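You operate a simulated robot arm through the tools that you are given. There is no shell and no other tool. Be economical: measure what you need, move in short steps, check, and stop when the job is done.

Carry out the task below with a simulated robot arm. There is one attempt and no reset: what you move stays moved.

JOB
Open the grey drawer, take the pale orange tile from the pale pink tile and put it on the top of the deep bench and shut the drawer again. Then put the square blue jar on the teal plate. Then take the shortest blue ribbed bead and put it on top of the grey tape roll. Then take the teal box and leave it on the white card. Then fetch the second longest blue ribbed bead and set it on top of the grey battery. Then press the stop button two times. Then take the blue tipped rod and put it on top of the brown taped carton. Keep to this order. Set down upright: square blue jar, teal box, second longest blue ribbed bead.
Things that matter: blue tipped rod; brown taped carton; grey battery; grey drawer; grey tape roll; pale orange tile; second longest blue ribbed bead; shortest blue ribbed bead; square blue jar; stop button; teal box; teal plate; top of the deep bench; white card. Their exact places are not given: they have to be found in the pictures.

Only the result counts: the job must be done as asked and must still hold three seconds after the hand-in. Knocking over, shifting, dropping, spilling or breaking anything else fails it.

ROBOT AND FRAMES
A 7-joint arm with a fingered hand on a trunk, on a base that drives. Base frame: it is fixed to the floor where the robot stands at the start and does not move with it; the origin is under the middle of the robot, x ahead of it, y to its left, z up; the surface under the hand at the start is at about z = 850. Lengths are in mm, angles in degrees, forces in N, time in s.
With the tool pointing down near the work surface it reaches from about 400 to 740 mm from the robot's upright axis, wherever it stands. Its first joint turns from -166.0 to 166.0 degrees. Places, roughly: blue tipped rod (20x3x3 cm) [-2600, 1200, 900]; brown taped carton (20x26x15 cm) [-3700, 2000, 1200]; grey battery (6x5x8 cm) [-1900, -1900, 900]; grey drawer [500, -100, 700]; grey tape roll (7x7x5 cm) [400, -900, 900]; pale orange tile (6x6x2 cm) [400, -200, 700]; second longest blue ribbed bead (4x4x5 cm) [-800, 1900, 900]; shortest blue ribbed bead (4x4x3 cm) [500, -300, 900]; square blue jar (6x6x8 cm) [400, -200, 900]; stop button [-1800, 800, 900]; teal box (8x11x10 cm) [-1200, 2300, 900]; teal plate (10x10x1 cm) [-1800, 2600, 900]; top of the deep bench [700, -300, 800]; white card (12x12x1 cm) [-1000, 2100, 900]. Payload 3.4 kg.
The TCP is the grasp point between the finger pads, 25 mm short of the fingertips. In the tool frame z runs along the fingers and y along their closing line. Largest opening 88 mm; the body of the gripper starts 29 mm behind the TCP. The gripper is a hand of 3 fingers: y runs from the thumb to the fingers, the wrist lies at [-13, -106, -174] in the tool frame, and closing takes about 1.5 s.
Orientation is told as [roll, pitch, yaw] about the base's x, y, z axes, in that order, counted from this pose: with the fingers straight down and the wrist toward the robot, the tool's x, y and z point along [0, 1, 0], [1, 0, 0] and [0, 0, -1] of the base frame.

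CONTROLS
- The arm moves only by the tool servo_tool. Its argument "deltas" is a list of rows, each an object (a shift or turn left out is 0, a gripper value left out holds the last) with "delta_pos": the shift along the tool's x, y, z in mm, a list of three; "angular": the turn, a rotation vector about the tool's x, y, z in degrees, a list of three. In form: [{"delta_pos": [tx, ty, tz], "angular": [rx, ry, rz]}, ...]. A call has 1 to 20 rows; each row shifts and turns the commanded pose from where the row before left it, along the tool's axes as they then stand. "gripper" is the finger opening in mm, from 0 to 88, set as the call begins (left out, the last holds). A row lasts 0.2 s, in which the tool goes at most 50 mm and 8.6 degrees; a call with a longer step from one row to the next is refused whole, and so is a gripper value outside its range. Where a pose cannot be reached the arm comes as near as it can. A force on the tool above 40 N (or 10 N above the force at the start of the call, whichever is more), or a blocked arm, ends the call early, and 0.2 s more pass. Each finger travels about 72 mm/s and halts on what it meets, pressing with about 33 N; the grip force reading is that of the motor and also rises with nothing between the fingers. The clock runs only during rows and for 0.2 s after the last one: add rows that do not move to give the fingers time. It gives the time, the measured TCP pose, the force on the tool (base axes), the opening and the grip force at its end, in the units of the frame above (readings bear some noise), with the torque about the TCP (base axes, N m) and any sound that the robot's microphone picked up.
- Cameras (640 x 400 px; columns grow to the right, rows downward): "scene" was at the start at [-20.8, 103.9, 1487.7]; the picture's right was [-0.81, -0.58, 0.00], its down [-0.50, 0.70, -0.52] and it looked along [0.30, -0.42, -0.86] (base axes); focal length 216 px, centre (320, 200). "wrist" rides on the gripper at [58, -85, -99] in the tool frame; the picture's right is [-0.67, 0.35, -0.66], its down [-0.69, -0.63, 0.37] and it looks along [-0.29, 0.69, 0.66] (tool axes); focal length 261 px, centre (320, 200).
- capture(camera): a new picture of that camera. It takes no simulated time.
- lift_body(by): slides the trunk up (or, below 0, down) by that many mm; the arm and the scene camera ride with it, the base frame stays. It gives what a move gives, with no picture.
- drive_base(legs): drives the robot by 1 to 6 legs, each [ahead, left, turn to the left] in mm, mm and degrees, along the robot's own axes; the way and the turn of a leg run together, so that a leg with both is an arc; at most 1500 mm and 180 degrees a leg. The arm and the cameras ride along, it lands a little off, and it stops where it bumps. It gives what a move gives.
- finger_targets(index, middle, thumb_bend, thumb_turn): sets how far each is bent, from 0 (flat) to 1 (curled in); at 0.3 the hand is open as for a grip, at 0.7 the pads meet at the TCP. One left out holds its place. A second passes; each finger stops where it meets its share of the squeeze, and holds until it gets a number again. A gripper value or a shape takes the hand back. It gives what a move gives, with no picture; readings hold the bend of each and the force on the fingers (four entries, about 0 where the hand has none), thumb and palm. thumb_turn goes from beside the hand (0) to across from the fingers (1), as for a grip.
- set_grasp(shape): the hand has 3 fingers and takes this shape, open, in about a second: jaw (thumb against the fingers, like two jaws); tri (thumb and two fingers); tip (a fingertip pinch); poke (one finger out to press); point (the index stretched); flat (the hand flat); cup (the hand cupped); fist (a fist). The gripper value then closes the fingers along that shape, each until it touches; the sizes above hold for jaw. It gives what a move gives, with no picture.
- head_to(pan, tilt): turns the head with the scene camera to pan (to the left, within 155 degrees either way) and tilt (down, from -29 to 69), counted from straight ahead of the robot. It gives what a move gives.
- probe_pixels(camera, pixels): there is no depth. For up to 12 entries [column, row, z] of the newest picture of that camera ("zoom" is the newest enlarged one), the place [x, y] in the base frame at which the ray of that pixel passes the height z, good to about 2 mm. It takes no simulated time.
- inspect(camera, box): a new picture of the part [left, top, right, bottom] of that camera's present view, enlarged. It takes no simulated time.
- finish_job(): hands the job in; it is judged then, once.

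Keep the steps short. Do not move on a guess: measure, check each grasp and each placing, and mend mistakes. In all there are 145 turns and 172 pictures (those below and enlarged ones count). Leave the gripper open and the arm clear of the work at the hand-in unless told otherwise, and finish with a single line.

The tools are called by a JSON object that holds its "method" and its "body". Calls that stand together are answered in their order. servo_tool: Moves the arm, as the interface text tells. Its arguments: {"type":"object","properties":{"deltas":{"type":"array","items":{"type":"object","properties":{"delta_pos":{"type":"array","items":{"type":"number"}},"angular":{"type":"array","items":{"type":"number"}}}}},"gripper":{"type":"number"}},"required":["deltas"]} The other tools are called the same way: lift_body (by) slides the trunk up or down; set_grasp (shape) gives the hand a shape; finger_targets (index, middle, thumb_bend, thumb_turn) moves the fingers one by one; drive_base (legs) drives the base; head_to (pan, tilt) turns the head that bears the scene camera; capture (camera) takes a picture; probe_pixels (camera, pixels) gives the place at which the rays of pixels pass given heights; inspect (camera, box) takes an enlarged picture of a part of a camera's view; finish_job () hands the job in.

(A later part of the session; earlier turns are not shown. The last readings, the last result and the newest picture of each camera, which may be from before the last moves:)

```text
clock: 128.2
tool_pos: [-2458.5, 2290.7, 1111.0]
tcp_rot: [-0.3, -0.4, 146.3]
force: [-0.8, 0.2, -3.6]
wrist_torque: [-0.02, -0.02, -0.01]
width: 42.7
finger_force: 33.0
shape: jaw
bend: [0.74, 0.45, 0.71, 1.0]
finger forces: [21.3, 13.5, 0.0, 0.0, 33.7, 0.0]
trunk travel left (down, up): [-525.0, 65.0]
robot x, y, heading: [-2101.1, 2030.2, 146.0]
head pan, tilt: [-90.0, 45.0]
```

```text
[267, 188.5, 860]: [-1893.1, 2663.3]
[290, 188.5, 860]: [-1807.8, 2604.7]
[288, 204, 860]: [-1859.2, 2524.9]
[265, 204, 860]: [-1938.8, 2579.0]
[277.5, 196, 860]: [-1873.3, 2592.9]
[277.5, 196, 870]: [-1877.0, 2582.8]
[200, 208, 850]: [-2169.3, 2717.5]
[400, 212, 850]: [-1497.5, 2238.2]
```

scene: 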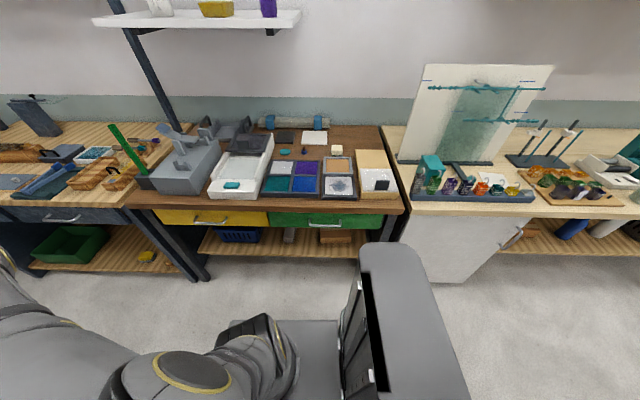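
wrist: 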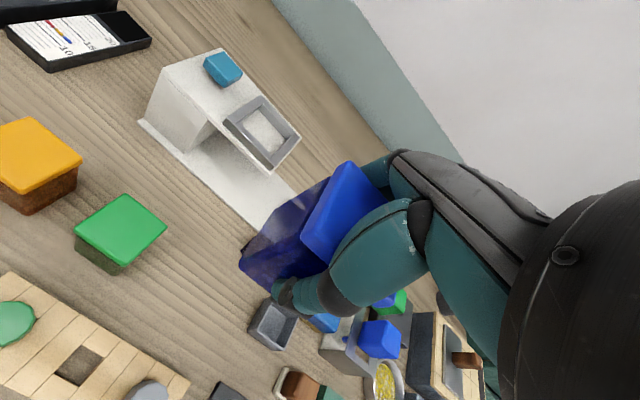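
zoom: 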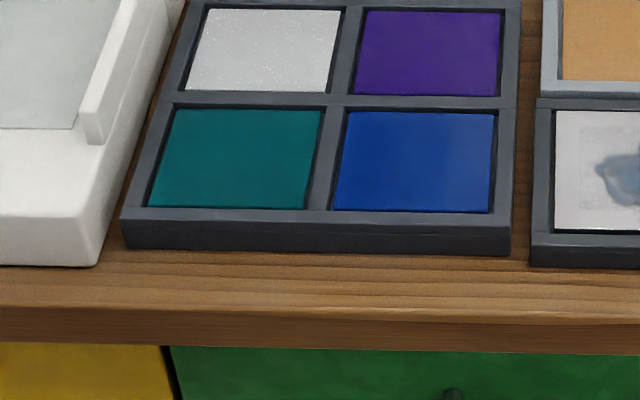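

{"method": "probe_pixels", "body": {"camera": "scene", "pixels": [[268.7, 176.5, 865], [290.3, 176.5, 865], [287.6, 191.3, 865], [264.5, 190.7, 865], [277.4, 184, 865], [277.4, 184, 875], [316, 198, 850]]}}

{"method": "drive_base", "body": {"legs": [[0, 0, -91.3]]}}

{"method": "head_to", "body": {"pan": 10, "tilt": 50}}

{"method": "capture", "body": {"camera": "scene"}}

{"method": "capture", "body": {"camera": "wrist"}}

```text
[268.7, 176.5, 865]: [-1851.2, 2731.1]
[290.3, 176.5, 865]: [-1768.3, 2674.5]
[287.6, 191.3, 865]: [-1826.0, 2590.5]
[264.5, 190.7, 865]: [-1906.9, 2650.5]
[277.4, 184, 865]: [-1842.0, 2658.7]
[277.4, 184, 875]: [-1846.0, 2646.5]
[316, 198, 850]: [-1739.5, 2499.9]
```

```text
clock: 132.5
tool_pos: [-1831.2, 2375.2, 1110.6]
tcp_rot: [-0.3, -0.4, 54.3]
force: [-0.2, 0.0, -1.1]
wrist_torque: [0.0, -0.02, -0.01]
width: 42.4
finger_force: 32.9
shape: jaw
bend: [0.74, 0.45, 0.71, 1.0]
finger forces: [20.5, 13.5, 0.0, 0.0, 33.0, 0.0]
trunk travel left (down, up): [-525.0, 65.0]
robot x, y, heading: [-2103.6, 2031.4, 53.7]
head pan, tilt: [-90.0, 45.0]
```

```text
clock: 134.2
tool_pos: [-1831.8, 2375.5, 1110.0]
tcp_rot: [-0.4, -0.4, 54.3]
force: [-0.5, -0.3, -1.8]
wrist_torque: [0.01, -0.02, 0.02]
width: 42.3
finger_force: 32.9
shape: jaw
bend: [0.74, 0.45, 0.71, 1.0]
finger forces: [20.7, 13.4, 0.0, 0.1, 33.0, 0.1]
trunk travel left (down, up): [-525.0, 65.0]
robot x, y, heading: [-2103.5, 2030.7, 53.8]
head pan, tilt: [10.0, 50.0]
```

```text
107 pictures are left
```

scene: 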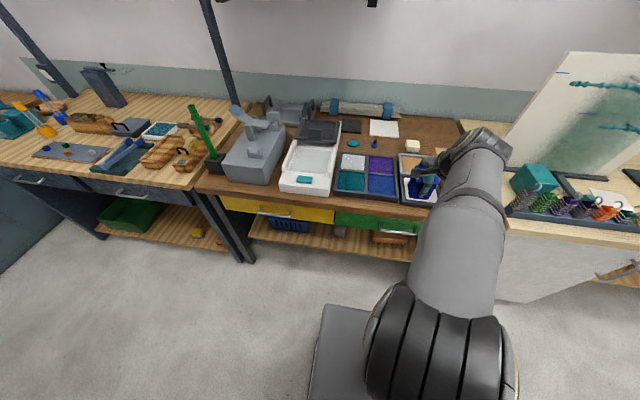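

```text
106 pictures are left
```

wrist: 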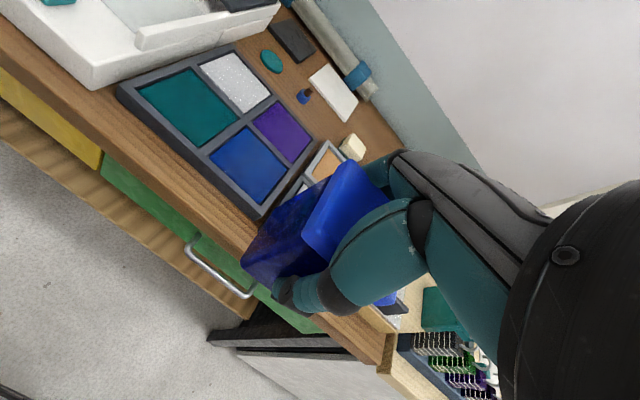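

{"method": "inspect", "body": {"camera": "wrist", "box": [110, 50, 310, 210]}}

{"method": "probe_pixels", "body": {"camera": "wrist", "pixels": [[138, 92, 865], [188, 68, 865], [235, 116, 865], [187, 149, 865], [138, 92, 875], [188, 68, 875], [235, 116, 875], [187, 149, 875]]}}

```text
2.50 times, centred on (210, 130) of wrist
```

zoom: 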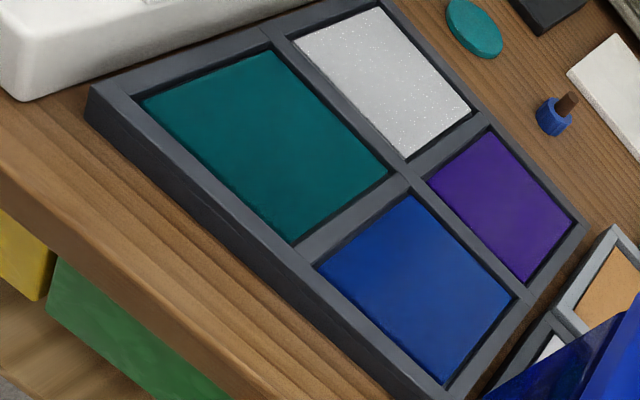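

```text
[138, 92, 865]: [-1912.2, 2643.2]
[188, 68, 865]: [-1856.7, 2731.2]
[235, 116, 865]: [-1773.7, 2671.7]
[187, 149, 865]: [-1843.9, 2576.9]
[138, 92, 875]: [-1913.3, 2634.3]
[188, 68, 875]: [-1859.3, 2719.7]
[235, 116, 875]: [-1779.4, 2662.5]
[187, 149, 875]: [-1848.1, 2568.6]
```

Plate centre ≈(−1843,2656), z≈865. Move the jar above it and partway down.

{"method": "servo_tool", "body": {"deltas": [{"delta_pos": [29, 37, 0]}, {"delta_pos": [29, 37, 0]}, {"delta_pos": [29, 37, 0]}, {"delta_pos": [29, 37, 0]}, {"delta_pos": [29, 37, 0]}, {"delta_pos": [28, 36, 0]}, {"delta_pos": [0, 0, 45]}, {"delta_pos": [0, 0, 45]}, {"delta_pos": [0, 0, 45]}, {"delta_pos": [0, 0, 40]}, {}]}}

{"method": "capture", "body": {"camera": "wrist"}}

{"method": "inspect", "body": {"camera": "scene", "box": [270, 100, 470, 230]}}

```text
clock: 136.6
tool_pos: [-1841.4, 2656.9, 936.3]
tcp_rot: [-0.4, -0.4, 54.3]
force: [0.0, 0.1, -1.7]
wrist_torque: [-0.03, 0.03, 0.0]
width: 42.1
finger_force: 32.9
shape: jaw
bend: [0.74, 0.45, 0.71, 1.0]
finger forces: [20.1, 13.8, 0.0, 0.0, 33.0, 0.0]
trunk travel left (down, up): [-525.0, 65.0]
robot x, y, heading: [-2106.7, 2030.5, 54.1]
head pan, tilt: [10.0, 50.0]
```

```text
104 pictures are left
```

wrist: 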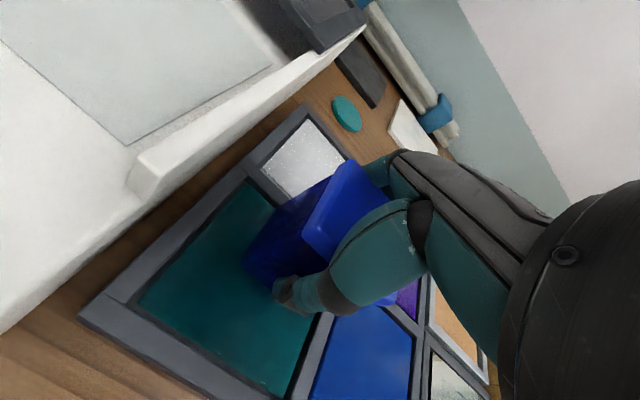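

```text
3.08 times, centred on (370, 165) of scene
```

zoom: 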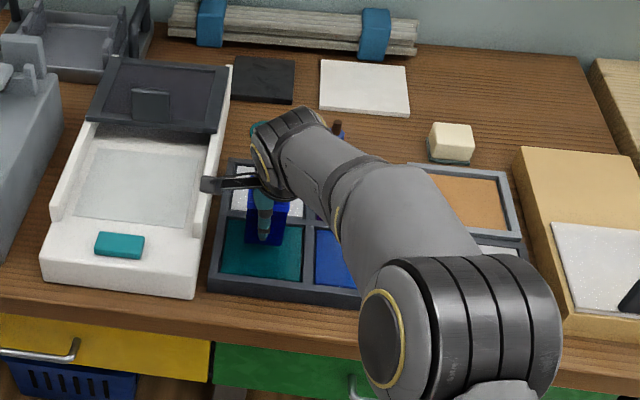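

Over the plate. Lower in small steps to contact.

{"method": "servo_tool", "body": {"deltas": [{"delta_pos": [0, 0, 12]}, {"delta_pos": [0, 0, 8]}, {"delta_pos": [0, 0, 3]}, {"delta_pos": [0, 0, 2]}, {"delta_pos": [0, 0, 2]}, {}]}}

```text
clock: 137.8
tool_pos: [-1839.5, 2659.2, 917.9]
tcp_rot: [0.0, -1.5, 54.2]
force: [-0.8, -2.8, 16.5]
wrist_torque: [-0.43, 0.34, -0.02]
width: 42.0
finger_force: 33.2
shape: jaw
bend: [0.74, 0.45, 0.71, 1.0]
finger forces: [24.1, 13.3, 0.0, 0.0, 39.1, 0.0]
trunk travel left (down, up): [-525.0, 65.0]
robot x, y, heading: [-2107.4, 2029.1, 54.0]
head pan, tilt: [10.0, 50.0]
stopped in row 6: the force on the tool passed its limit at 42 N (the readings are from after the stop); the commanded pose is now the measured one
```

Contact came earlier than expected; check whether the jar sits on the plate or a rim.

{"method": "inspect", "body": {"camera": "wrist", "box": [120, 160, 440, 360]}}

{"method": "inspect", "body": {"camera": "scene", "box": [320, 140, 400, 200]}}

```text
2.00 times, centred on (280, 260) of wrist
```

zoom: 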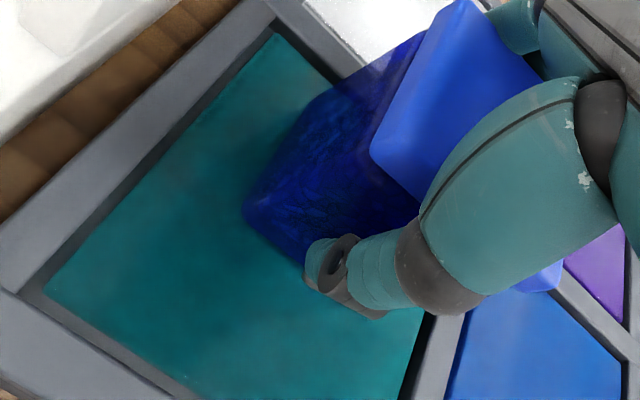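

```text
6.67 times, centred on (360, 170) of scene
```

zoom: 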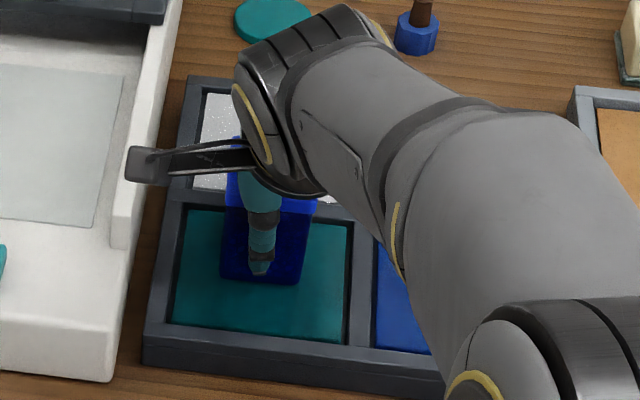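

The jar is ~14 mm too far back. Lift slightly, shift towards the robot, level, and lower again.

{"method": "servo_tool", "body": {"deltas": [{"delta_pos": [0, 0, -10], "angular": [1.1, -0.4, 0]}, {"delta_pos": [2, -14, 0]}, {}, {"delta_pos": [0, 0, 5]}, {"delta_pos": [0, 0, 2]}, {}]}}

{"method": "inspect", "body": {"camera": "scene", "box": [320, 140, 400, 200]}}

```text
clock: 139.2
tool_pos: [-1849.1, 2650.3, 918.1]
tcp_rot: [-0.4, -0.1, 54.3]
force: [1.0, 0.9, 3.7]
wrist_torque: [-0.02, 0.08, -0.02]
width: 41.7
finger_force: 33.1
shape: jaw
bend: [0.74, 0.45, 0.71, 1.0]
finger forces: [22.0, 14.4, 0.0, 0.1, 34.5, 0.0]
trunk travel left (down, up): [-525.0, 65.0]
robot x, y, heading: [-2105.9, 2030.7, 53.9]
head pan, tilt: [10.0, 50.0]
```

```text
6.67 times, centred on (360, 170) of scene
```

zoom: 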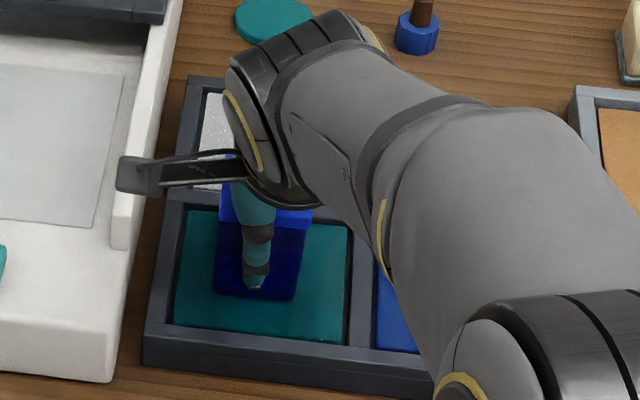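

Well centred and in contact. Release and rise.

{"method": "servo_tool", "body": {"gripper": 76, "deltas": [{"delta_pos": [0, 0, 0.5]}, {}, {}, {}, {}]}}

{"method": "servo_tool", "body": {"deltas": [{"delta_pos": [0, 0, -20]}, {"delta_pos": [0, 0, -40]}, {"delta_pos": [0, 0, -45]}, {"delta_pos": [0, 0, -45]}, {"delta_pos": [0, -45, -30]}, {"delta_pos": [-30, -40, 0]}, {"delta_pos": [-30, -40, 0]}, {"delta_pos": [-30, -40, 0]}, {"delta_pos": [-30, -40, 0]}, {}]}}

{"method": "inspect", "body": {"camera": "scene", "box": [290, 120, 410, 210]}}

```text
clock: 140.4
tool_pos: [-1849.2, 2649.0, 916.9]
tcp_rot: [-0.6, 0.1, 54.3]
force: [1.6, 0.6, 3.1]
wrist_torque: [-0.01, 0.05, 0.0]
width: 75.9
finger_force: 0.1
shape: jaw
bend: [0.27, 0.33, 0.42, 0.99]
finger forces: [3.3, 0.1, 0.1, 0.0, 1.0, 0.0]
trunk travel left (down, up): [-525.0, 65.0]
robot x, y, heading: [-2103.7, 2030.3, 53.9]
head pan, tilt: [10.0, 50.0]
```

```text
refused: row 5 steps farther than a row can; nothing moved
```

```text
4.44 times, centred on (350, 165) of scene
```

zoom: 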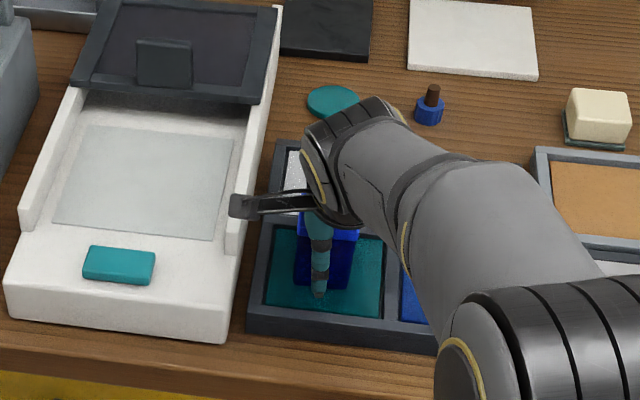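

{"method": "servo_tool", "body": {"deltas": [{"delta_pos": [0, 0, -20]}, {"delta_pos": [0, 0, -40]}, {"delta_pos": [0, 0, -45]}, {"delta_pos": [0, 0, -45]}, {"delta_pos": [0, 0, -45]}, {"delta_pos": [-29, -40, 0]}, {"delta_pos": [-29, -40, 0]}, {"delta_pos": [-29, -40, 0]}, {"delta_pos": [-29, -40, 0]}, {"delta_pos": [-29, -40, 0]}, {}]}}

{"method": "inspect", "body": {"camera": "scene", "box": [290, 120, 410, 210]}}

```text
clock: 142.8
tool_pos: [-1849.2, 2400.5, 1113.5]
tcp_rot: [-0.5, 0.1, 54.3]
force: [-0.2, 0.9, 0.5]
wrist_torque: [0.02, -0.02, -0.02]
width: 76.0
finger_force: 0.1
shape: jaw
bend: [0.28, 0.33, 0.42, 0.99]
finger forces: [0.1, 0.0, 0.0, 0.0, 0.0, 0.0]
trunk travel left (down, up): [-525.0, 65.0]
robot x, y, heading: [-2105.3, 2032.3, 53.9]
head pan, tilt: [10.0, 50.0]
```

```text
4.44 times, centred on (350, 165) of scene
```

zoom: 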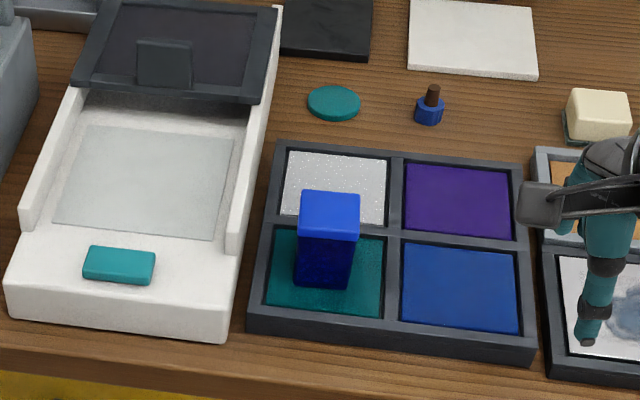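

Jar stands upright on the teal plate. Now return to the deep bench for the shortest bead: retract arm (already within), turn, drive back along the aisle.

{"method": "drive_base", "body": {"legs": [[0, 0, -89.3], [1400, 0, 0]]}}

```text
clock: 153.5
tool_pos: [-574.7, 1014.8, 1112.5]
tcp_rot: [-0.5, 0.0, -33.8]
force: [-0.2, -0.2, -0.4]
wrist_torque: [0.0, 0.0, -0.01]
width: 76.0
finger_force: 0.0
shape: jaw
bend: [0.28, 0.33, 0.42, 0.99]
finger forces: [0.0, 0.1, 0.0, 0.0, 0.1, 0.0]
trunk travel left (down, up): [-525.0, 65.0]
robot x, y, heading: [-952.3, 1257.2, -33.9]
head pan, tilt: [10.0, 50.0]
```

{"method": "drive_base", "body": {"legs": [[0, 0, -1.5], [1050, 0, 0], [0, -440, 0], [330, 0, 0]]}}

{"method": "head_to", "body": {"pan": -20, "tilt": 45}}

{"method": "capture", "body": {"camera": "scene"}}

{"method": "capture", "body": {"camera": "wrist"}}

```text
clock: 163.2
tool_pos: [278.1, -145.4, 1113.3]
tcp_rot: [-0.5, 0.0, -35.0]
force: [0.3, -0.3, 0.3]
wrist_torque: [-0.03, -0.03, -0.02]
width: 76.2
finger_force: 0.0
shape: jaw
bend: [0.28, 0.33, 0.42, 0.99]
finger forces: [0.1, 0.0, 0.0, 0.1, 0.1, 0.0]
trunk travel left (down, up): [-525.0, 65.0]
robot x, y, heading: [-97.1, 104.6, -35.3]
head pan, tilt: [10.0, 50.0]
```

```text
clock: 164.2
tool_pos: [278.3, -144.2, 1114.1]
tcp_rot: [-0.5, 0.0, -34.9]
force: [0.1, 0.1, 0.2]
wrist_torque: [-0.01, 0.01, -0.02]
width: 75.9
finger_force: 0.1
shape: jaw
bend: [0.28, 0.33, 0.42, 0.99]
finger forces: [0.0, 0.1, 0.0, 0.0, 0.0, 0.1]
trunk travel left (down, up): [-525.0, 65.0]
robot x, y, heading: [-94.1, 106.0, -35.5]
head pan, tilt: [-20.0, 45.0]
```

```text
97 pictures are left
```

scene: 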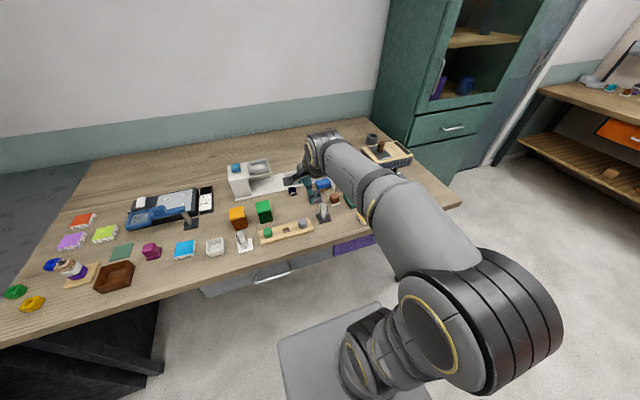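

```text
96 pictures are left
```

wrist: 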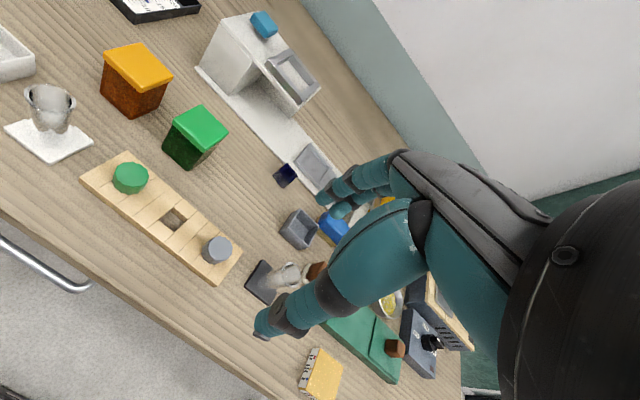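

Drive 80 further ahead, extend arm toward the bead at wrist pixel (285,175) and look.

{"method": "drive_base", "body": {"legs": [[90, 0, 0]]}}

{"method": "servo_tool", "body": {"deltas": [{"delta_pos": [0, 40, 0]}, {"delta_pos": [0, 40, 0]}, {"delta_pos": [0, 40, 10]}, {"delta_pos": [0, 0, 40]}, {}]}}

{"method": "capture", "body": {"camera": "wrist"}}

```text
clock: 165.3
tool_pos: [351.4, -197.4, 1114.2]
tcp_rot: [-0.5, 0.1, -35.0]
force: [0.0, 0.1, -0.1]
wrist_torque: [-0.02, 0.0, 0.01]
width: 75.9
finger_force: 0.0
shape: jaw
bend: [0.28, 0.33, 0.42, 0.99]
finger forces: [0.0, 0.0, 0.1, 0.0, 0.0, 0.0]
trunk travel left (down, up): [-525.0, 65.0]
robot x, y, heading: [-26.1, 52.5, -35.7]
head pan, tilt: [-20.0, 45.0]
```

```text
clock: 166.5
tool_pos: [447.1, -264.1, 1065.9]
tcp_rot: [-0.5, 0.0, -35.0]
force: [-0.9, -0.7, -0.2]
wrist_torque: [0.0, 0.01, 0.01]
width: 75.6
finger_force: 0.1
shape: jaw
bend: [0.28, 0.33, 0.42, 0.99]
finger forces: [0.1, 0.1, 0.0, 0.0, 0.0, 0.0]
trunk travel left (down, up): [-525.0, 65.0]
robot x, y, heading: [-24.7, 52.1, -35.5]
head pan, tilt: [-20.0, 45.0]
```

```text
95 pictures are left
```

wrist: 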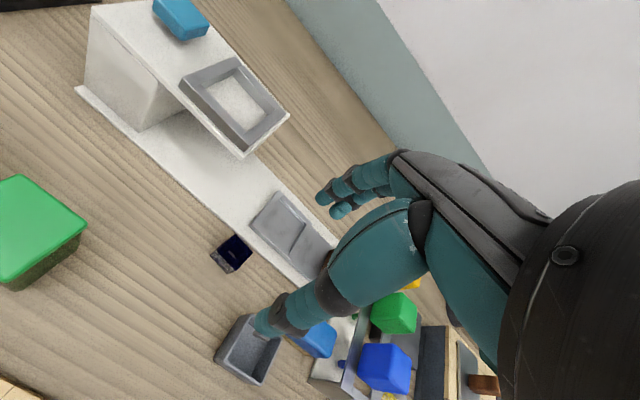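

{"method": "inspect", "body": {"camera": "wrist", "box": [190, 215, 270, 285]}}

```text
5.71 times, centred on (230, 250) of wrist
```

zoom: 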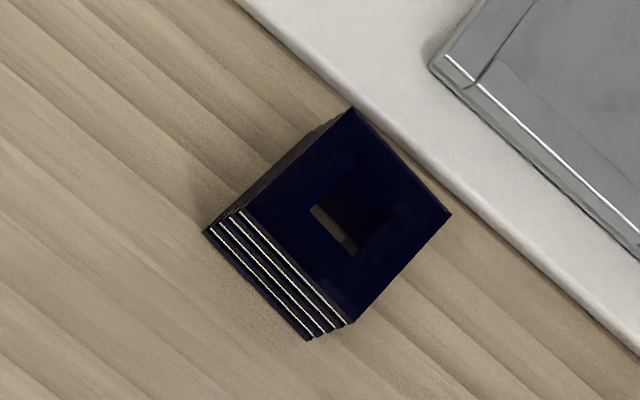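

{"method": "probe_pixels", "body": {"camera": "zoom", "pixels": [[350, 108, 880], [451, 214, 880], [352, 324, 880], [244, 208, 880], [350, 108, 875], [451, 214, 875], [352, 324, 875], [244, 208, 875], [308, 340, 850], [205, 233, 850]]}}

```text
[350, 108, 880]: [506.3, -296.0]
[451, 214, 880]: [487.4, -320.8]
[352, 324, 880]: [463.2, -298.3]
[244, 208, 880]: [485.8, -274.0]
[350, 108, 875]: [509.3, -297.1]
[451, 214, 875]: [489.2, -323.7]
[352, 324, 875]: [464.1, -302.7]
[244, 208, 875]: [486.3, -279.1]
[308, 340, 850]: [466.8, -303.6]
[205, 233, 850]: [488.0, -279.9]
```

Bead centre ≈(487,−300), top ≈875, turned ≈−4° vs bench. A thin white slab lies just behind, so I'll grip high with the fingertips at ~864.

{"method": "servo_tool", "body": {"gripper": 60, "deltas": [{"delta_pos": [-3, 27, 0]}, {"delta_pos": [-3, 27, 0], "angular": [0, 0, 4.5]}, {"delta_pos": [0, 0, 45]}, {"delta_pos": [0, 0, 45]}, {"delta_pos": [0, 0, 45]}, {}]}}

{"method": "inspect", "body": {"camera": "wrist", "box": [160, 170, 400, 350]}}

```text
clock: 167.9
tool_pos: [489.4, -301.8, 927.3]
tcp_rot: [-0.5, 0.0, -39.6]
force: [-0.2, 0.3, 0.9]
wrist_torque: [0.03, 0.0, 0.0]
width: 60.1
finger_force: 0.1
shape: jaw
bend: [0.28, 0.38, 0.59, 0.99]
finger forces: [0.0, 0.0, 0.0, 0.0, 0.0, 0.0]
trunk travel left (down, up): [-525.0, 65.0]
robot x, y, heading: [-24.6, 53.3, -35.7]
head pan, tilt: [-20.0, 45.0]
```

```text
2.22 times, centred on (280, 260) of wrist
```

zoom: 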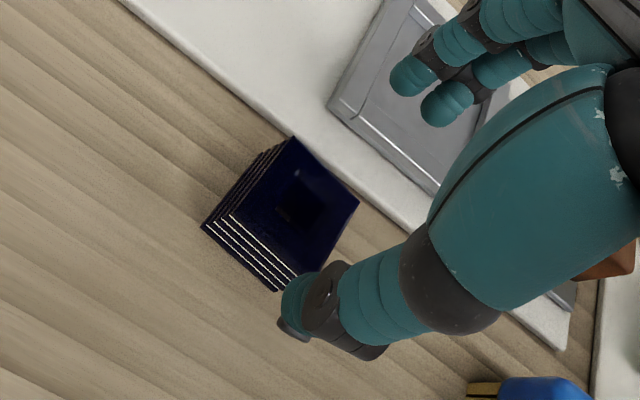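

{"method": "probe_pixels", "body": {"camera": "zoom", "pixels": [[292, 137, 875], [360, 203, 875], [303, 273, 875], [231, 213, 875], [275, 292, 850], [202, 226, 850]]}}

```text
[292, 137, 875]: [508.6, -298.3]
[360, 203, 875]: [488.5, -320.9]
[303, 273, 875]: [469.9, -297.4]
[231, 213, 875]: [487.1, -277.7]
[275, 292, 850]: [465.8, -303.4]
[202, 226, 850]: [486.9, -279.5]
```

{"method": "servo_tool", "body": {"deltas": [{"delta_pos": [2, 0, 25]}, {"delta_pos": [0, 0, 14]}, {}]}}

{"method": "servo_tool", "body": {"gripper": 10, "deltas": [{}, {}, {}, {}, {}, {}]}}

{"method": "inspect", "body": {"camera": "wrist", "box": [160, 170, 400, 350]}}

```text
clock: 168.7
tool_pos: [489.7, -300.5, 889.0]
tcp_rot: [-0.5, 0.1, -39.5]
force: [0.4, 0.0, 0.1]
wrist_torque: [0.02, -0.01, -0.01]
width: 60.4
finger_force: 0.0
shape: jaw
bend: [0.28, 0.38, 0.59, 0.99]
finger forces: [0.1, 0.1, 0.0, 0.1, 0.1, 0.0]
trunk travel left (down, up): [-525.0, 65.0]
robot x, y, heading: [-20.9, 53.5, -35.6]
head pan, tilt: [-20.0, 45.0]
```

```text
clock: 170.1
tool_pos: [489.3, -300.7, 890.1]
tcp_rot: [-0.5, 0.0, -39.6]
force: [0.2, 0.6, -0.3]
wrist_torque: [0.01, -0.03, -0.02]
width: 25.8
finger_force: 32.2
shape: jaw
bend: [0.74, 0.54, 0.74, 1.0]
finger forces: [19.4, 10.4, 0.1, 0.0, 29.8, 0.0]
trunk travel left (down, up): [-525.0, 65.0]
robot x, y, heading: [-24.8, 54.3, -35.4]
head pan, tilt: [-20.0, 45.0]
```

```text
2.22 times, centred on (280, 260) of wrist
```

zoom: 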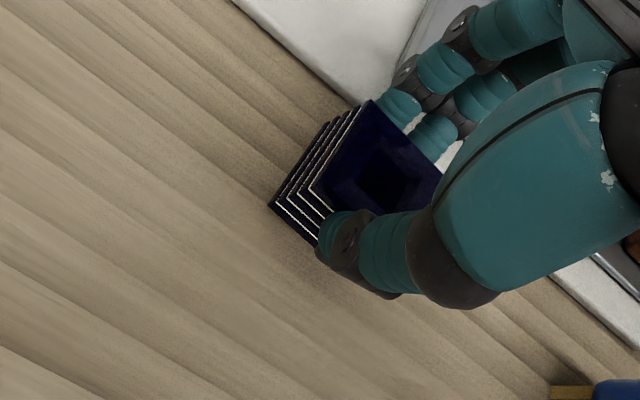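

Gripped. Lift high and drive right 320 towards the tape roll, then look.

{"method": "servo_tool", "body": {"deltas": [{"delta_pos": [0, 0, -10]}, {"delta_pos": [0, 0, -40]}, {"delta_pos": [0, 0, -45]}, {"delta_pos": [0, 0, -45]}, {"delta_pos": [0, 0, -45]}, {"delta_pos": [0, 0, -35]}, {}]}}

{"method": "drive_base", "body": {"legs": [[0, -330, 0]]}}

{"method": "capture", "body": {"camera": "wrist"}}

{"method": "capture", "body": {"camera": "scene"}}

```text
clock: 171.7
tool_pos: [489.7, -301.4, 1110.6]
tcp_rot: [-0.5, 0.0, -39.5]
force: [0.3, 0.5, -0.5]
wrist_torque: [0.0, -0.01, 0.02]
width: 25.9
finger_force: 33.2
shape: jaw
bend: [0.74, 0.54, 0.74, 1.0]
finger forces: [19.5, 10.3, 0.0, 0.1, 29.9, 0.1]
trunk travel left (down, up): [-525.0, 65.0]
robot x, y, heading: [-28.1, 54.2, -35.4]
head pan, tilt: [-20.0, 45.0]
```

```text
clock: 173.9
tool_pos: [290.4, -576.9, 1110.1]
tcp_rot: [-0.5, 0.0, -40.0]
force: [-0.4, -0.6, 0.0]
wrist_torque: [0.0, 0.0, 0.0]
width: 25.7
finger_force: 32.3
shape: jaw
bend: [0.74, 0.54, 0.74, 1.0]
finger forces: [19.6, 10.5, 0.0, 0.0, 29.8, 0.0]
trunk travel left (down, up): [-525.0, 65.0]
robot x, y, heading: [-219.7, -212.1, -36.2]
head pan, tilt: [-20.0, 45.0]
```

```text
91 pictures are left
```

wrist: 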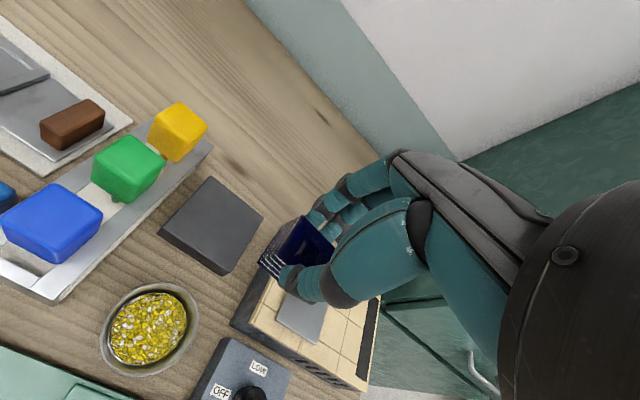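

```text
90 pictures are left
```

scene: 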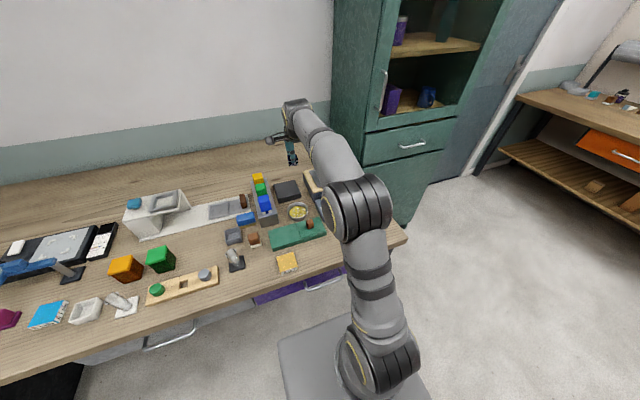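

Drive ahead 190 to bring the roll within reach; the hand is high above everything.

{"method": "drive_base", "body": {"legs": [[120, 0, 0.7], [70, 0, 0]]}}

{"method": "capture", "body": {"camera": "wrist"}}

{"method": "head_to", "body": {"pan": -10, "tilt": 45}}

{"method": "capture", "body": {"camera": "scene"}}

```text
clock: 175.7
tool_pos: [420.5, -662.1, 1111.9]
tcp_rot: [-0.6, -0.1, -39.7]
force: [0.4, 0.1, 0.3]
wrist_torque: [0.0, 0.0, -0.01]
width: 25.9
finger_force: 33.3
shape: jaw
bend: [0.74, 0.54, 0.74, 1.0]
finger forces: [19.8, 10.8, 0.0, 0.0, 30.6, 0.0]
trunk travel left (down, up): [-525.0, 65.0]
robot x, y, heading: [-85.9, -310.8, -35.5]
head pan, tilt: [-20.0, 45.0]
stopped in leg 2: the robot was blocked; the commanded pose is now the measured one
```

```text
89 pictures are left
```

wrist: 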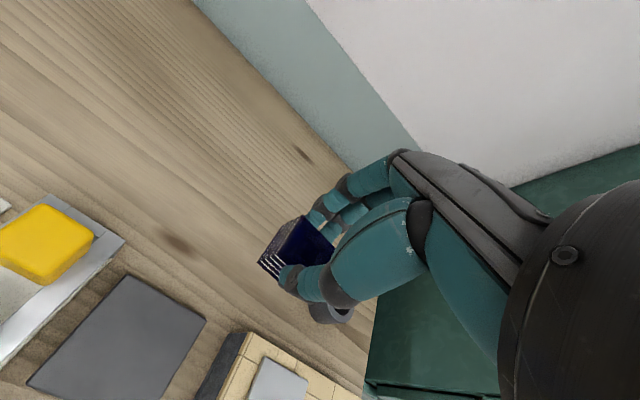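

```text
clock: 176.4
tool_pos: [418.8, -661.0, 1112.9]
tcp_rot: [-0.5, -0.3, -39.7]
force: [0.5, -0.5, 0.1]
wrist_torque: [-0.02, 0.01, -0.04]
width: 25.8
finger_force: 33.2
shape: jaw
bend: [0.74, 0.54, 0.74, 1.0]
finger forces: [19.8, 10.8, 0.0, 0.0, 30.5, 0.0]
trunk travel left (down, up): [-525.0, 65.0]
robot x, y, heading: [-85.9, -309.7, -35.5]
head pan, tilt: [-10.0, 45.0]
```

```text
88 pictures are left
```

scene: 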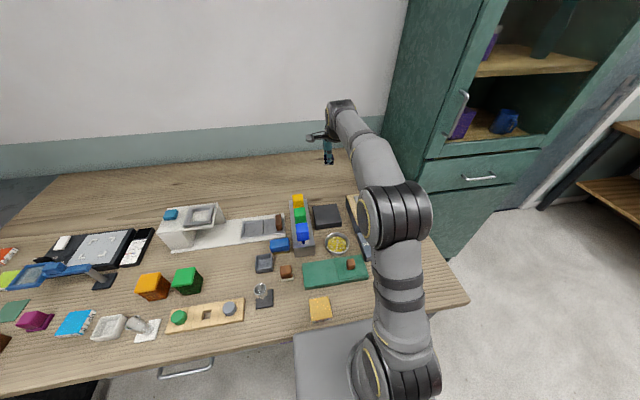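

Base stops at n≈110. Back off 15 mm and shift right 130 so the roll comes within reach.

{"method": "drive_base", "body": {"legs": [[-15, 0, 0], [0, -130, 0]]}}

{"method": "capture", "body": {"camera": "wrist"}}

{"method": "head_to", "body": {"pan": -25, "tilt": 45}}

{"method": "capture", "body": {"camera": "scene"}}

```text
clock: 177.1
tool_pos: [420.5, -662.6, 1110.7]
tcp_rot: [-0.5, 0.2, -39.6]
force: [-0.5, -0.9, 0.0]
wrist_torque: [-0.03, 0.01, 0.0]
width: 25.8
finger_force: 33.4
shape: jaw
bend: [0.74, 0.54, 0.74, 1.0]
finger forces: [19.8, 10.7, 0.1, 0.0, 30.5, 0.1]
trunk travel left (down, up): [-525.0, 65.0]
robot x, y, heading: [-84.7, -312.1, -35.5]
head pan, tilt: [-10.0, 45.0]
stopped in leg 1: the robot was blocked; the commanded pose is now the measured one
```

```text
87 pictures are left
```

wrist: 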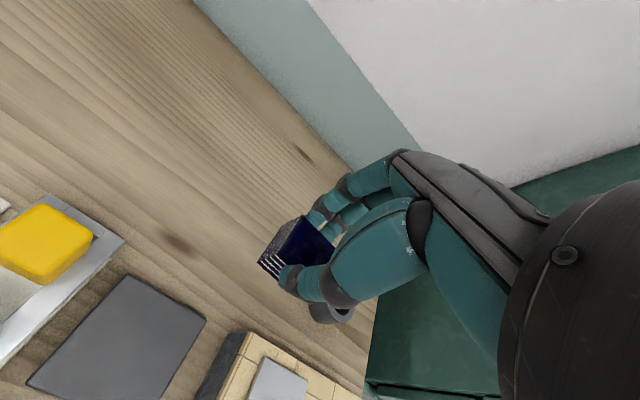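

```text
clock: 177.8
tool_pos: [420.4, -662.0, 1113.3]
tcp_rot: [-0.6, -0.1, -39.6]
force: [-0.2, 0.2, -0.4]
wrist_torque: [0.01, 0.01, -0.05]
width: 25.8
finger_force: 33.3
shape: jaw
bend: [0.74, 0.54, 0.74, 1.0]
finger forces: [19.7, 10.6, 0.0, 0.1, 30.4, 0.1]
trunk travel left (down, up): [-525.0, 65.0]
robot x, y, heading: [-86.2, -310.3, -35.6]
head pan, tilt: [-25.0, 45.0]
```

```text
86 pictures are left
```

scene: 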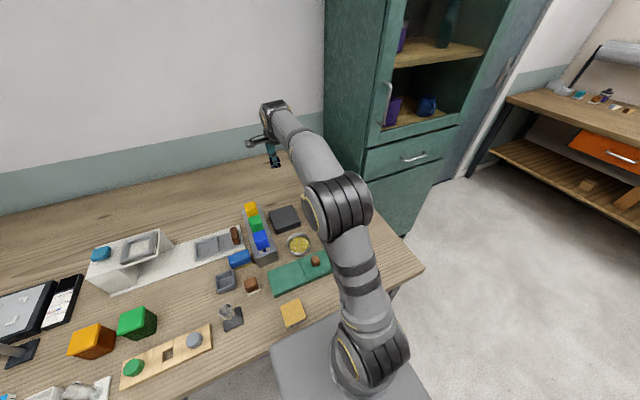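

Backing was reported blocked while still in contact; try a larger straight retreat.

{"method": "drive_base", "body": {"legs": [[-60, 0, 0]]}}

```text
clock: 178.8
tool_pos: [374.5, -630.2, 1108.8]
tcp_rot: [-0.6, 0.3, -39.6]
force: [-0.4, 0.0, -0.5]
wrist_torque: [0.0, -0.02, 0.0]
width: 25.7
finger_force: 33.0
shape: jaw
bend: [0.74, 0.54, 0.74, 1.0]
finger forces: [19.7, 10.7, 0.0, 0.0, 30.5, 0.0]
trunk travel left (down, up): [-525.0, 65.0]
robot x, y, heading: [-138.4, -271.9, -35.4]
head pan, tilt: [-25.0, 45.0]
```

Free again. Shift right 150, then ahead 45.

{"method": "drive_base", "body": {"legs": [[0, -150, 0], [45, 0, 0]]}}

{"method": "head_to", "body": {"pan": -5, "tilt": 42}}

{"method": "capture", "body": {"camera": "scene"}}

{"method": "capture", "body": {"camera": "wrist"}}

```text
clock: 180.7
tool_pos: [302.8, -771.7, 1108.2]
tcp_rot: [-0.6, 0.3, -40.1]
force: [-0.1, 0.3, -1.1]
wrist_torque: [-0.03, 0.01, 0.02]
width: 25.7
finger_force: 32.7
shape: jaw
bend: [0.74, 0.54, 0.74, 1.0]
finger forces: [19.8, 10.6, 0.0, 0.0, 30.4, 0.0]
trunk travel left (down, up): [-525.0, 65.0]
robot x, y, heading: [-207.3, -413.6, -36.0]
head pan, tilt: [-25.0, 45.0]
stopped in leg 2: the robot was blocked; the commanded pose is now the measured one
```

```text
clock: 181.5
tool_pos: [303.0, -772.7, 1107.9]
tcp_rot: [-0.5, 0.3, -40.2]
force: [-0.2, -0.8, 0.2]
wrist_torque: [-0.01, 0.0, 0.0]
width: 26.1
finger_force: 32.8
shape: jaw
bend: [0.74, 0.54, 0.74, 1.0]
finger forces: [19.8, 10.7, 0.0, 0.0, 30.5, 0.1]
trunk travel left (down, up): [-525.0, 65.0]
robot x, y, heading: [-206.8, -414.9, -35.8]
head pan, tilt: [-5.0, 42.0]
```

```text
85 pictures are left
```

scene: 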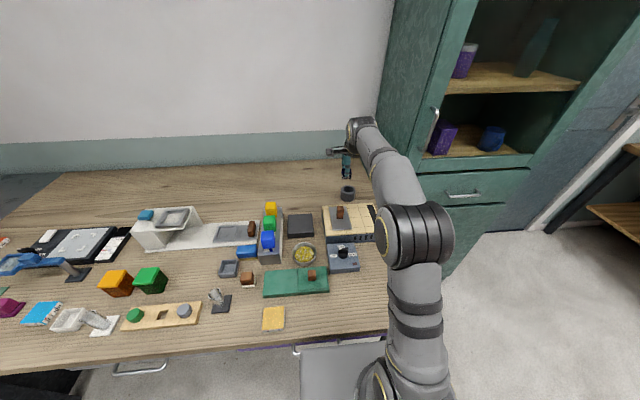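

```text
84 pictures are left
```

wrist: 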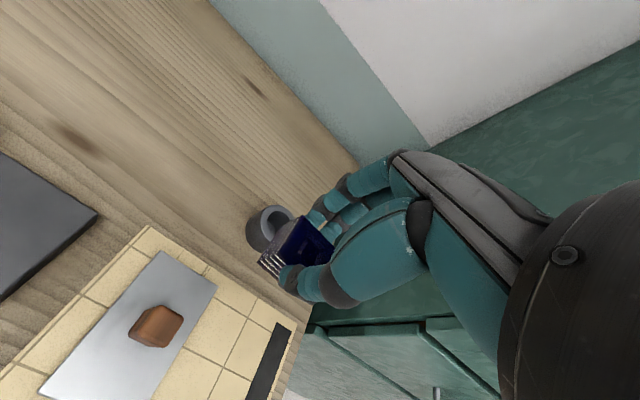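

{"method": "inspect", "body": {"camera": "wrist", "box": [220, 180, 340, 290]}}

{"method": "inspect", "body": {"camera": "scene", "box": [310, 150, 390, 210]}}

```text
3.64 times, centred on (280, 235) of wrist
```

zoom: 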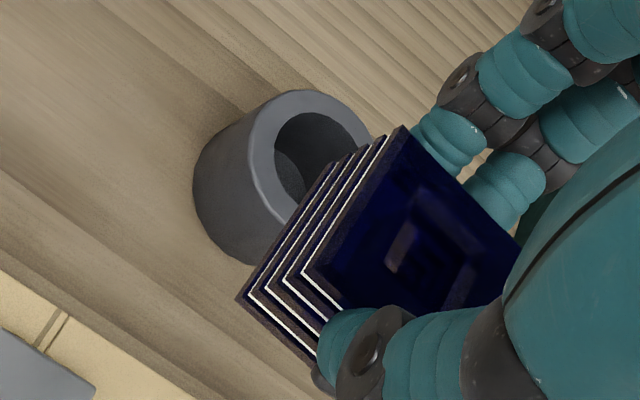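

```text
6.67 times, centred on (350, 180) of scene
```

zoom: 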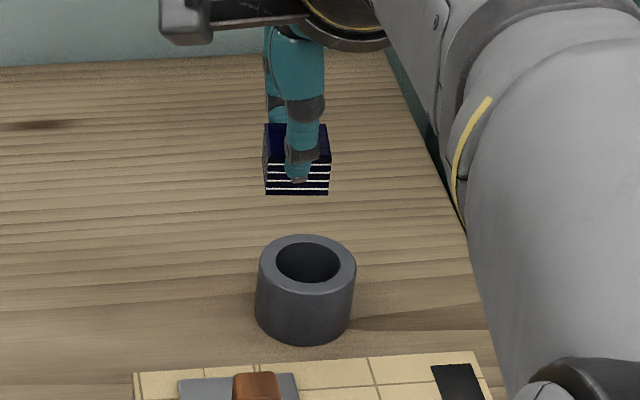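

{"method": "probe_pixels", "body": {"camera": "zoom", "pixels": [[258, 268, 900], [356, 268, 900], [275, 262, 900], [341, 262, 900], [307, 235, 900], [307, 299, 900], [307, 243, 900], [307, 284, 900], [264, 193, 1083], [329, 193, 1083], [256, 310, 850], [352, 310, 850]]}}

{"method": "probe_pixels", "body": {"camera": "wrist", "pixels": [[260, 209, 900], [284, 205, 900], [270, 205, 900], [247, 230, 850]]}}

```text
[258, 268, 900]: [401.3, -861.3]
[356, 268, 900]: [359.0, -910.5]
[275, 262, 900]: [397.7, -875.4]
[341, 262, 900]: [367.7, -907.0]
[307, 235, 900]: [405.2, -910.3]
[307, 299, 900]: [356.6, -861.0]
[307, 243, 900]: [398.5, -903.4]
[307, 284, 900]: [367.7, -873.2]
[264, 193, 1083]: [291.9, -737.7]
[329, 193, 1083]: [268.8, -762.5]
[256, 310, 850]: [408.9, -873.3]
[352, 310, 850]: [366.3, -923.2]
```

```text
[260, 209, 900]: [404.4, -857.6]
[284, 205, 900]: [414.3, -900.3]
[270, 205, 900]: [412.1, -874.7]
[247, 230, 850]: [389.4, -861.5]
```

The hole is ~43 mm and the bead ~35 mm square, so it must sit centred on its corners. I need an accurate roll centre; move the hand for a clearer wrist view.

{"method": "servo_tool", "body": {"deltas": [{"delta_pos": [-30, 10, -15]}, {"delta_pos": [-30, 10, -15]}, {}]}}

{"method": "inspect", "body": {"camera": "wrist", "box": [160, 150, 320, 270]}}

```text
clock: 182.3
tool_pos: [280.5, -830.3, 1137.3]
tcp_rot: [-0.6, 0.3, -40.1]
force: [0.2, -0.1, -0.8]
wrist_torque: [-0.02, 0.0, 0.05]
width: 25.9
finger_force: 32.1
shape: jaw
bend: [0.74, 0.54, 0.74, 1.0]
finger forces: [19.7, 10.7, 0.1, 0.0, 30.3, 0.0]
trunk travel left (down, up): [-525.0, 65.0]
robot x, y, heading: [-205.6, -411.4, -36.1]
head pan, tilt: [-5.0, 42.0]
```

```text
3.33 times, centred on (240, 210) of wrist
```

zoom: 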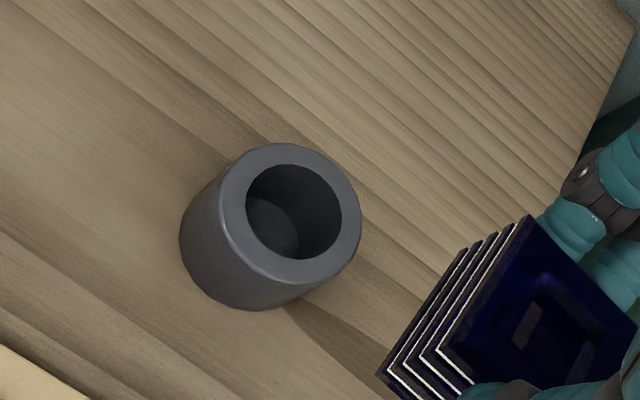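

{"method": "probe_pixels", "body": {"camera": "zoom", "pixels": [[292.5, 213, 895], [292.5, 213, 900], [292.5, 213, 905], [221, 214, 900], [361, 214, 900], [291, 142, 900], [291, 286, 900], [246, 212, 900], [342, 212, 900], [200, 270, 850]]}}

{"method": "inspect", "body": {"camera": "scene", "box": [310, 150, 390, 210]}}

```text
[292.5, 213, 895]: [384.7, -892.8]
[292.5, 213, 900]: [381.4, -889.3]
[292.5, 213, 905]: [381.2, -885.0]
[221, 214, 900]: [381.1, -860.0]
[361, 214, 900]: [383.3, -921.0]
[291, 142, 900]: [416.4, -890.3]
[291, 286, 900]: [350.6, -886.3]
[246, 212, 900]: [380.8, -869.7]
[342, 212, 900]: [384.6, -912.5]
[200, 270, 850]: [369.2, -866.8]
```

```text
6.67 times, centred on (350, 180) of scene
```

zoom: 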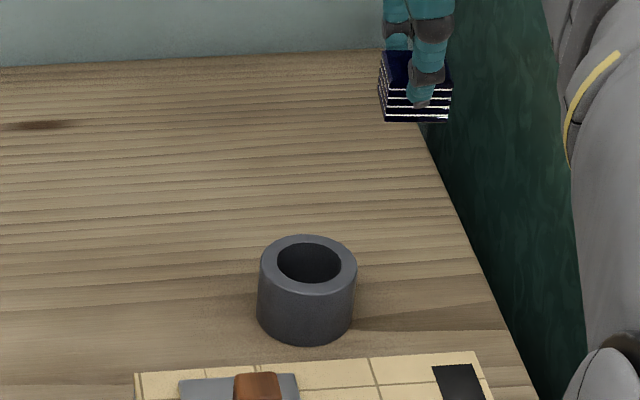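

{"method": "probe_pixels", "body": {"camera": "zoom", "pixels": [[386, 121, 1097], [449, 122, 1097], [378, 92, 1097]]}}

{"method": "probe_pixels", "body": {"camera": "wrist", "pixels": [[302.1, 214.8, 1122], [275.1, 255.6, 1122], [257, 262.5, 1097]]}}

```text
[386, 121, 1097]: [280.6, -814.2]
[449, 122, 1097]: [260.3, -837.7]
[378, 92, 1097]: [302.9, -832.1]
```

```text
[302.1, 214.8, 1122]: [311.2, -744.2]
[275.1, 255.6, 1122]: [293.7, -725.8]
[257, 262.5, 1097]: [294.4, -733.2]
```

{"method": "inspect", "body": {"camera": "scene", "box": [350, 148, 380, 172]}}

{"method": "inspect", "body": {"camera": "wrist", "box": [240, 200, 360, 290]}}

```text
16.00 times, centred on (365, 160) of scene
```

zoom: 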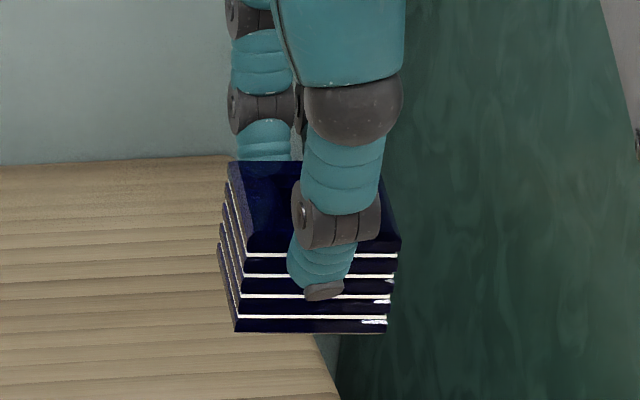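

```text
4.44 times, centred on (300, 245) of wrist
```

zoom: 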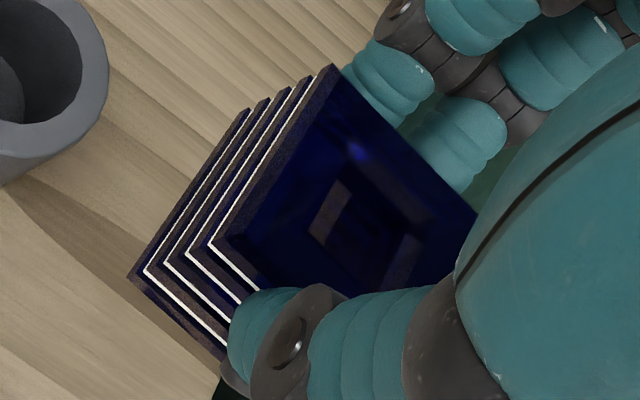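

{"method": "probe_pixels", "body": {"camera": "zoom", "pixels": [[128, 277, 1098], [248, 108, 1098], [228, 358, 1098], [330, 65, 1123], [226, 240, 1123], [478, 214, 1123], [362, 236, 1123]]}}

```text
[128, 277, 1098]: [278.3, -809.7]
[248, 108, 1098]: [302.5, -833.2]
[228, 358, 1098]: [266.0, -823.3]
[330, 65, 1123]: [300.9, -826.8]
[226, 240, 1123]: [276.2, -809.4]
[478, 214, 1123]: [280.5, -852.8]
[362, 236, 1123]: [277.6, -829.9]
```

Move above the roll at height and test reach on the way down.

{"method": "servo_tool", "body": {"deltas": [{"delta_pos": [7, 38, 0]}, {"delta_pos": [7, 38, 0]}, {"delta_pos": [7, 38, 0]}, {}, {"delta_pos": [0, 0, 45]}, {"delta_pos": [0, 0, 45]}, {"delta_pos": [0, 0, 45]}, {}]}}

```text
clock: 184.1
tool_pos: [331.4, -843.2, 976.5]
tcp_rot: [-0.5, 0.3, -40.1]
force: [-0.2, -0.4, -1.4]
wrist_torque: [0.03, 0.0, -0.05]
width: 25.8
finger_force: 33.1
shape: jaw
bend: [0.74, 0.54, 0.74, 1.0]
finger forces: [19.5, 10.4, 0.0, 0.0, 29.7, 0.1]
out of reach, approached as far as the arm can: row 1, 2, 3
trunk travel left (down, up): [-525.0, 65.0]
robot x, y, heading: [-204.6, -412.2, -35.9]
head pan, tilt: [-5.0, 42.0]
```

{"method": "servo_tool", "body": {"deltas": [{"delta_pos": [3, 35, 0]}, {"delta_pos": [3, 30, 0]}, {}]}}

```text
clock: 184.9
tool_pos: [365.6, -867.4, 975.9]
tcp_rot: [-0.6, 0.3, -40.2]
force: [0.8, -0.5, -1.7]
wrist_torque: [-0.02, 0.0, -0.03]
width: 25.3
finger_force: 32.9
shape: jaw
bend: [0.74, 0.54, 0.74, 1.0]
finger forces: [19.3, 10.4, 0.1, 0.0, 29.7, 0.1]
out of reach, approached as far as the arm can: row 2
trunk travel left (down, up): [-525.0, 65.0]
robot x, y, heading: [-205.4, -411.3, -36.0]
head pan, tilt: [-5.0, 42.0]
```

Reach is limited to ~739; I need ~756 from here. Raise, and reposition the base: back, 75 left, then ahead again.

{"method": "servo_tool", "body": {"deltas": [{"delta_pos": [0, -30, -35]}, {"delta_pos": [0, -30, -35]}, {"delta_pos": [0, -30, -35]}, {}]}}

{"method": "drive_base", "body": {"legs": [[-60, 0, 0.8], [0, 75, 0], [85, 0, 0]]}}

```text
clock: 185.9
tool_pos: [300.7, -810.3, 1082.0]
tcp_rot: [-0.7, 0.3, -40.1]
force: [0.1, 0.5, 0.1]
wrist_torque: [0.04, 0.03, 0.02]
width: 25.2
finger_force: 32.8
shape: jaw
bend: [0.74, 0.54, 0.74, 1.0]
finger forces: [19.1, 10.3, 0.1, 0.0, 29.5, 0.0]
trunk travel left (down, up): [-525.0, 65.0]
robot x, y, heading: [-205.1, -415.4, -35.9]
head pan, tilt: [-5.0, 42.0]
```

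```text
clock: 188.2
tool_pos: [346.0, -749.4, 1080.1]
tcp_rot: [-0.6, 0.4, -40.5]
force: [0.4, -0.6, -0.2]
wrist_torque: [0.03, 0.03, 0.03]
width: 25.4
finger_force: 33.2
shape: jaw
bend: [0.74, 0.54, 0.74, 1.0]
finger forces: [19.3, 10.3, 0.1, 0.0, 29.6, 0.1]
trunk travel left (down, up): [-525.0, 65.0]
robot x, y, heading: [-156.4, -350.3, -36.5]
head pan, tilt: [-5.0, 42.0]
stopped in leg 3: the robot was blocked; the commanded pose is now the measured one
```

Here the base stops at n≈76; at u≈−302 it got to n≈110 before. Return there (needs only ~5° of hand tilt).

{"method": "drive_base", "body": {"legs": [[-60, 0, 1], [0, 80, 0], [90, 0, 0]]}}

```text
clock: 190.6
tool_pos: [424.6, -691.9, 1079.7]
tcp_rot: [-0.6, 0.5, -39.5]
force: [-0.2, -0.2, 0.2]
wrist_torque: [-0.02, 0.03, 0.03]
width: 25.3
finger_force: 33.2
shape: jaw
bend: [0.74, 0.54, 0.74, 1.0]
finger forces: [19.3, 10.2, 0.0, 0.0, 29.7, 0.0]
trunk travel left (down, up): [-525.0, 65.0]
robot x, y, heading: [-83.6, -299.0, -35.3]
head pan, tilt: [-5.0, 42.0]
```

{"method": "drive_base", "body": {"legs": [[0, -35, 0], [40, 0, 0]]}}

```text
clock: 191.9
tool_pos: [405.1, -725.4, 1095.5]
tcp_rot: [-0.6, -1.1, -39.7]
force: [-0.2, 0.0, 0.2]
wrist_torque: [0.01, 0.02, 0.0]
width: 25.2
finger_force: 32.6
shape: jaw
bend: [0.74, 0.54, 0.74, 1.0]
finger forces: [19.2, 10.4, 0.0, 0.0, 29.6, 0.0]
trunk travel left (down, up): [-525.0, 65.0]
robot x, y, heading: [-81.2, -347.7, -35.9]
head pan, tilt: [-5.0, 42.0]
```

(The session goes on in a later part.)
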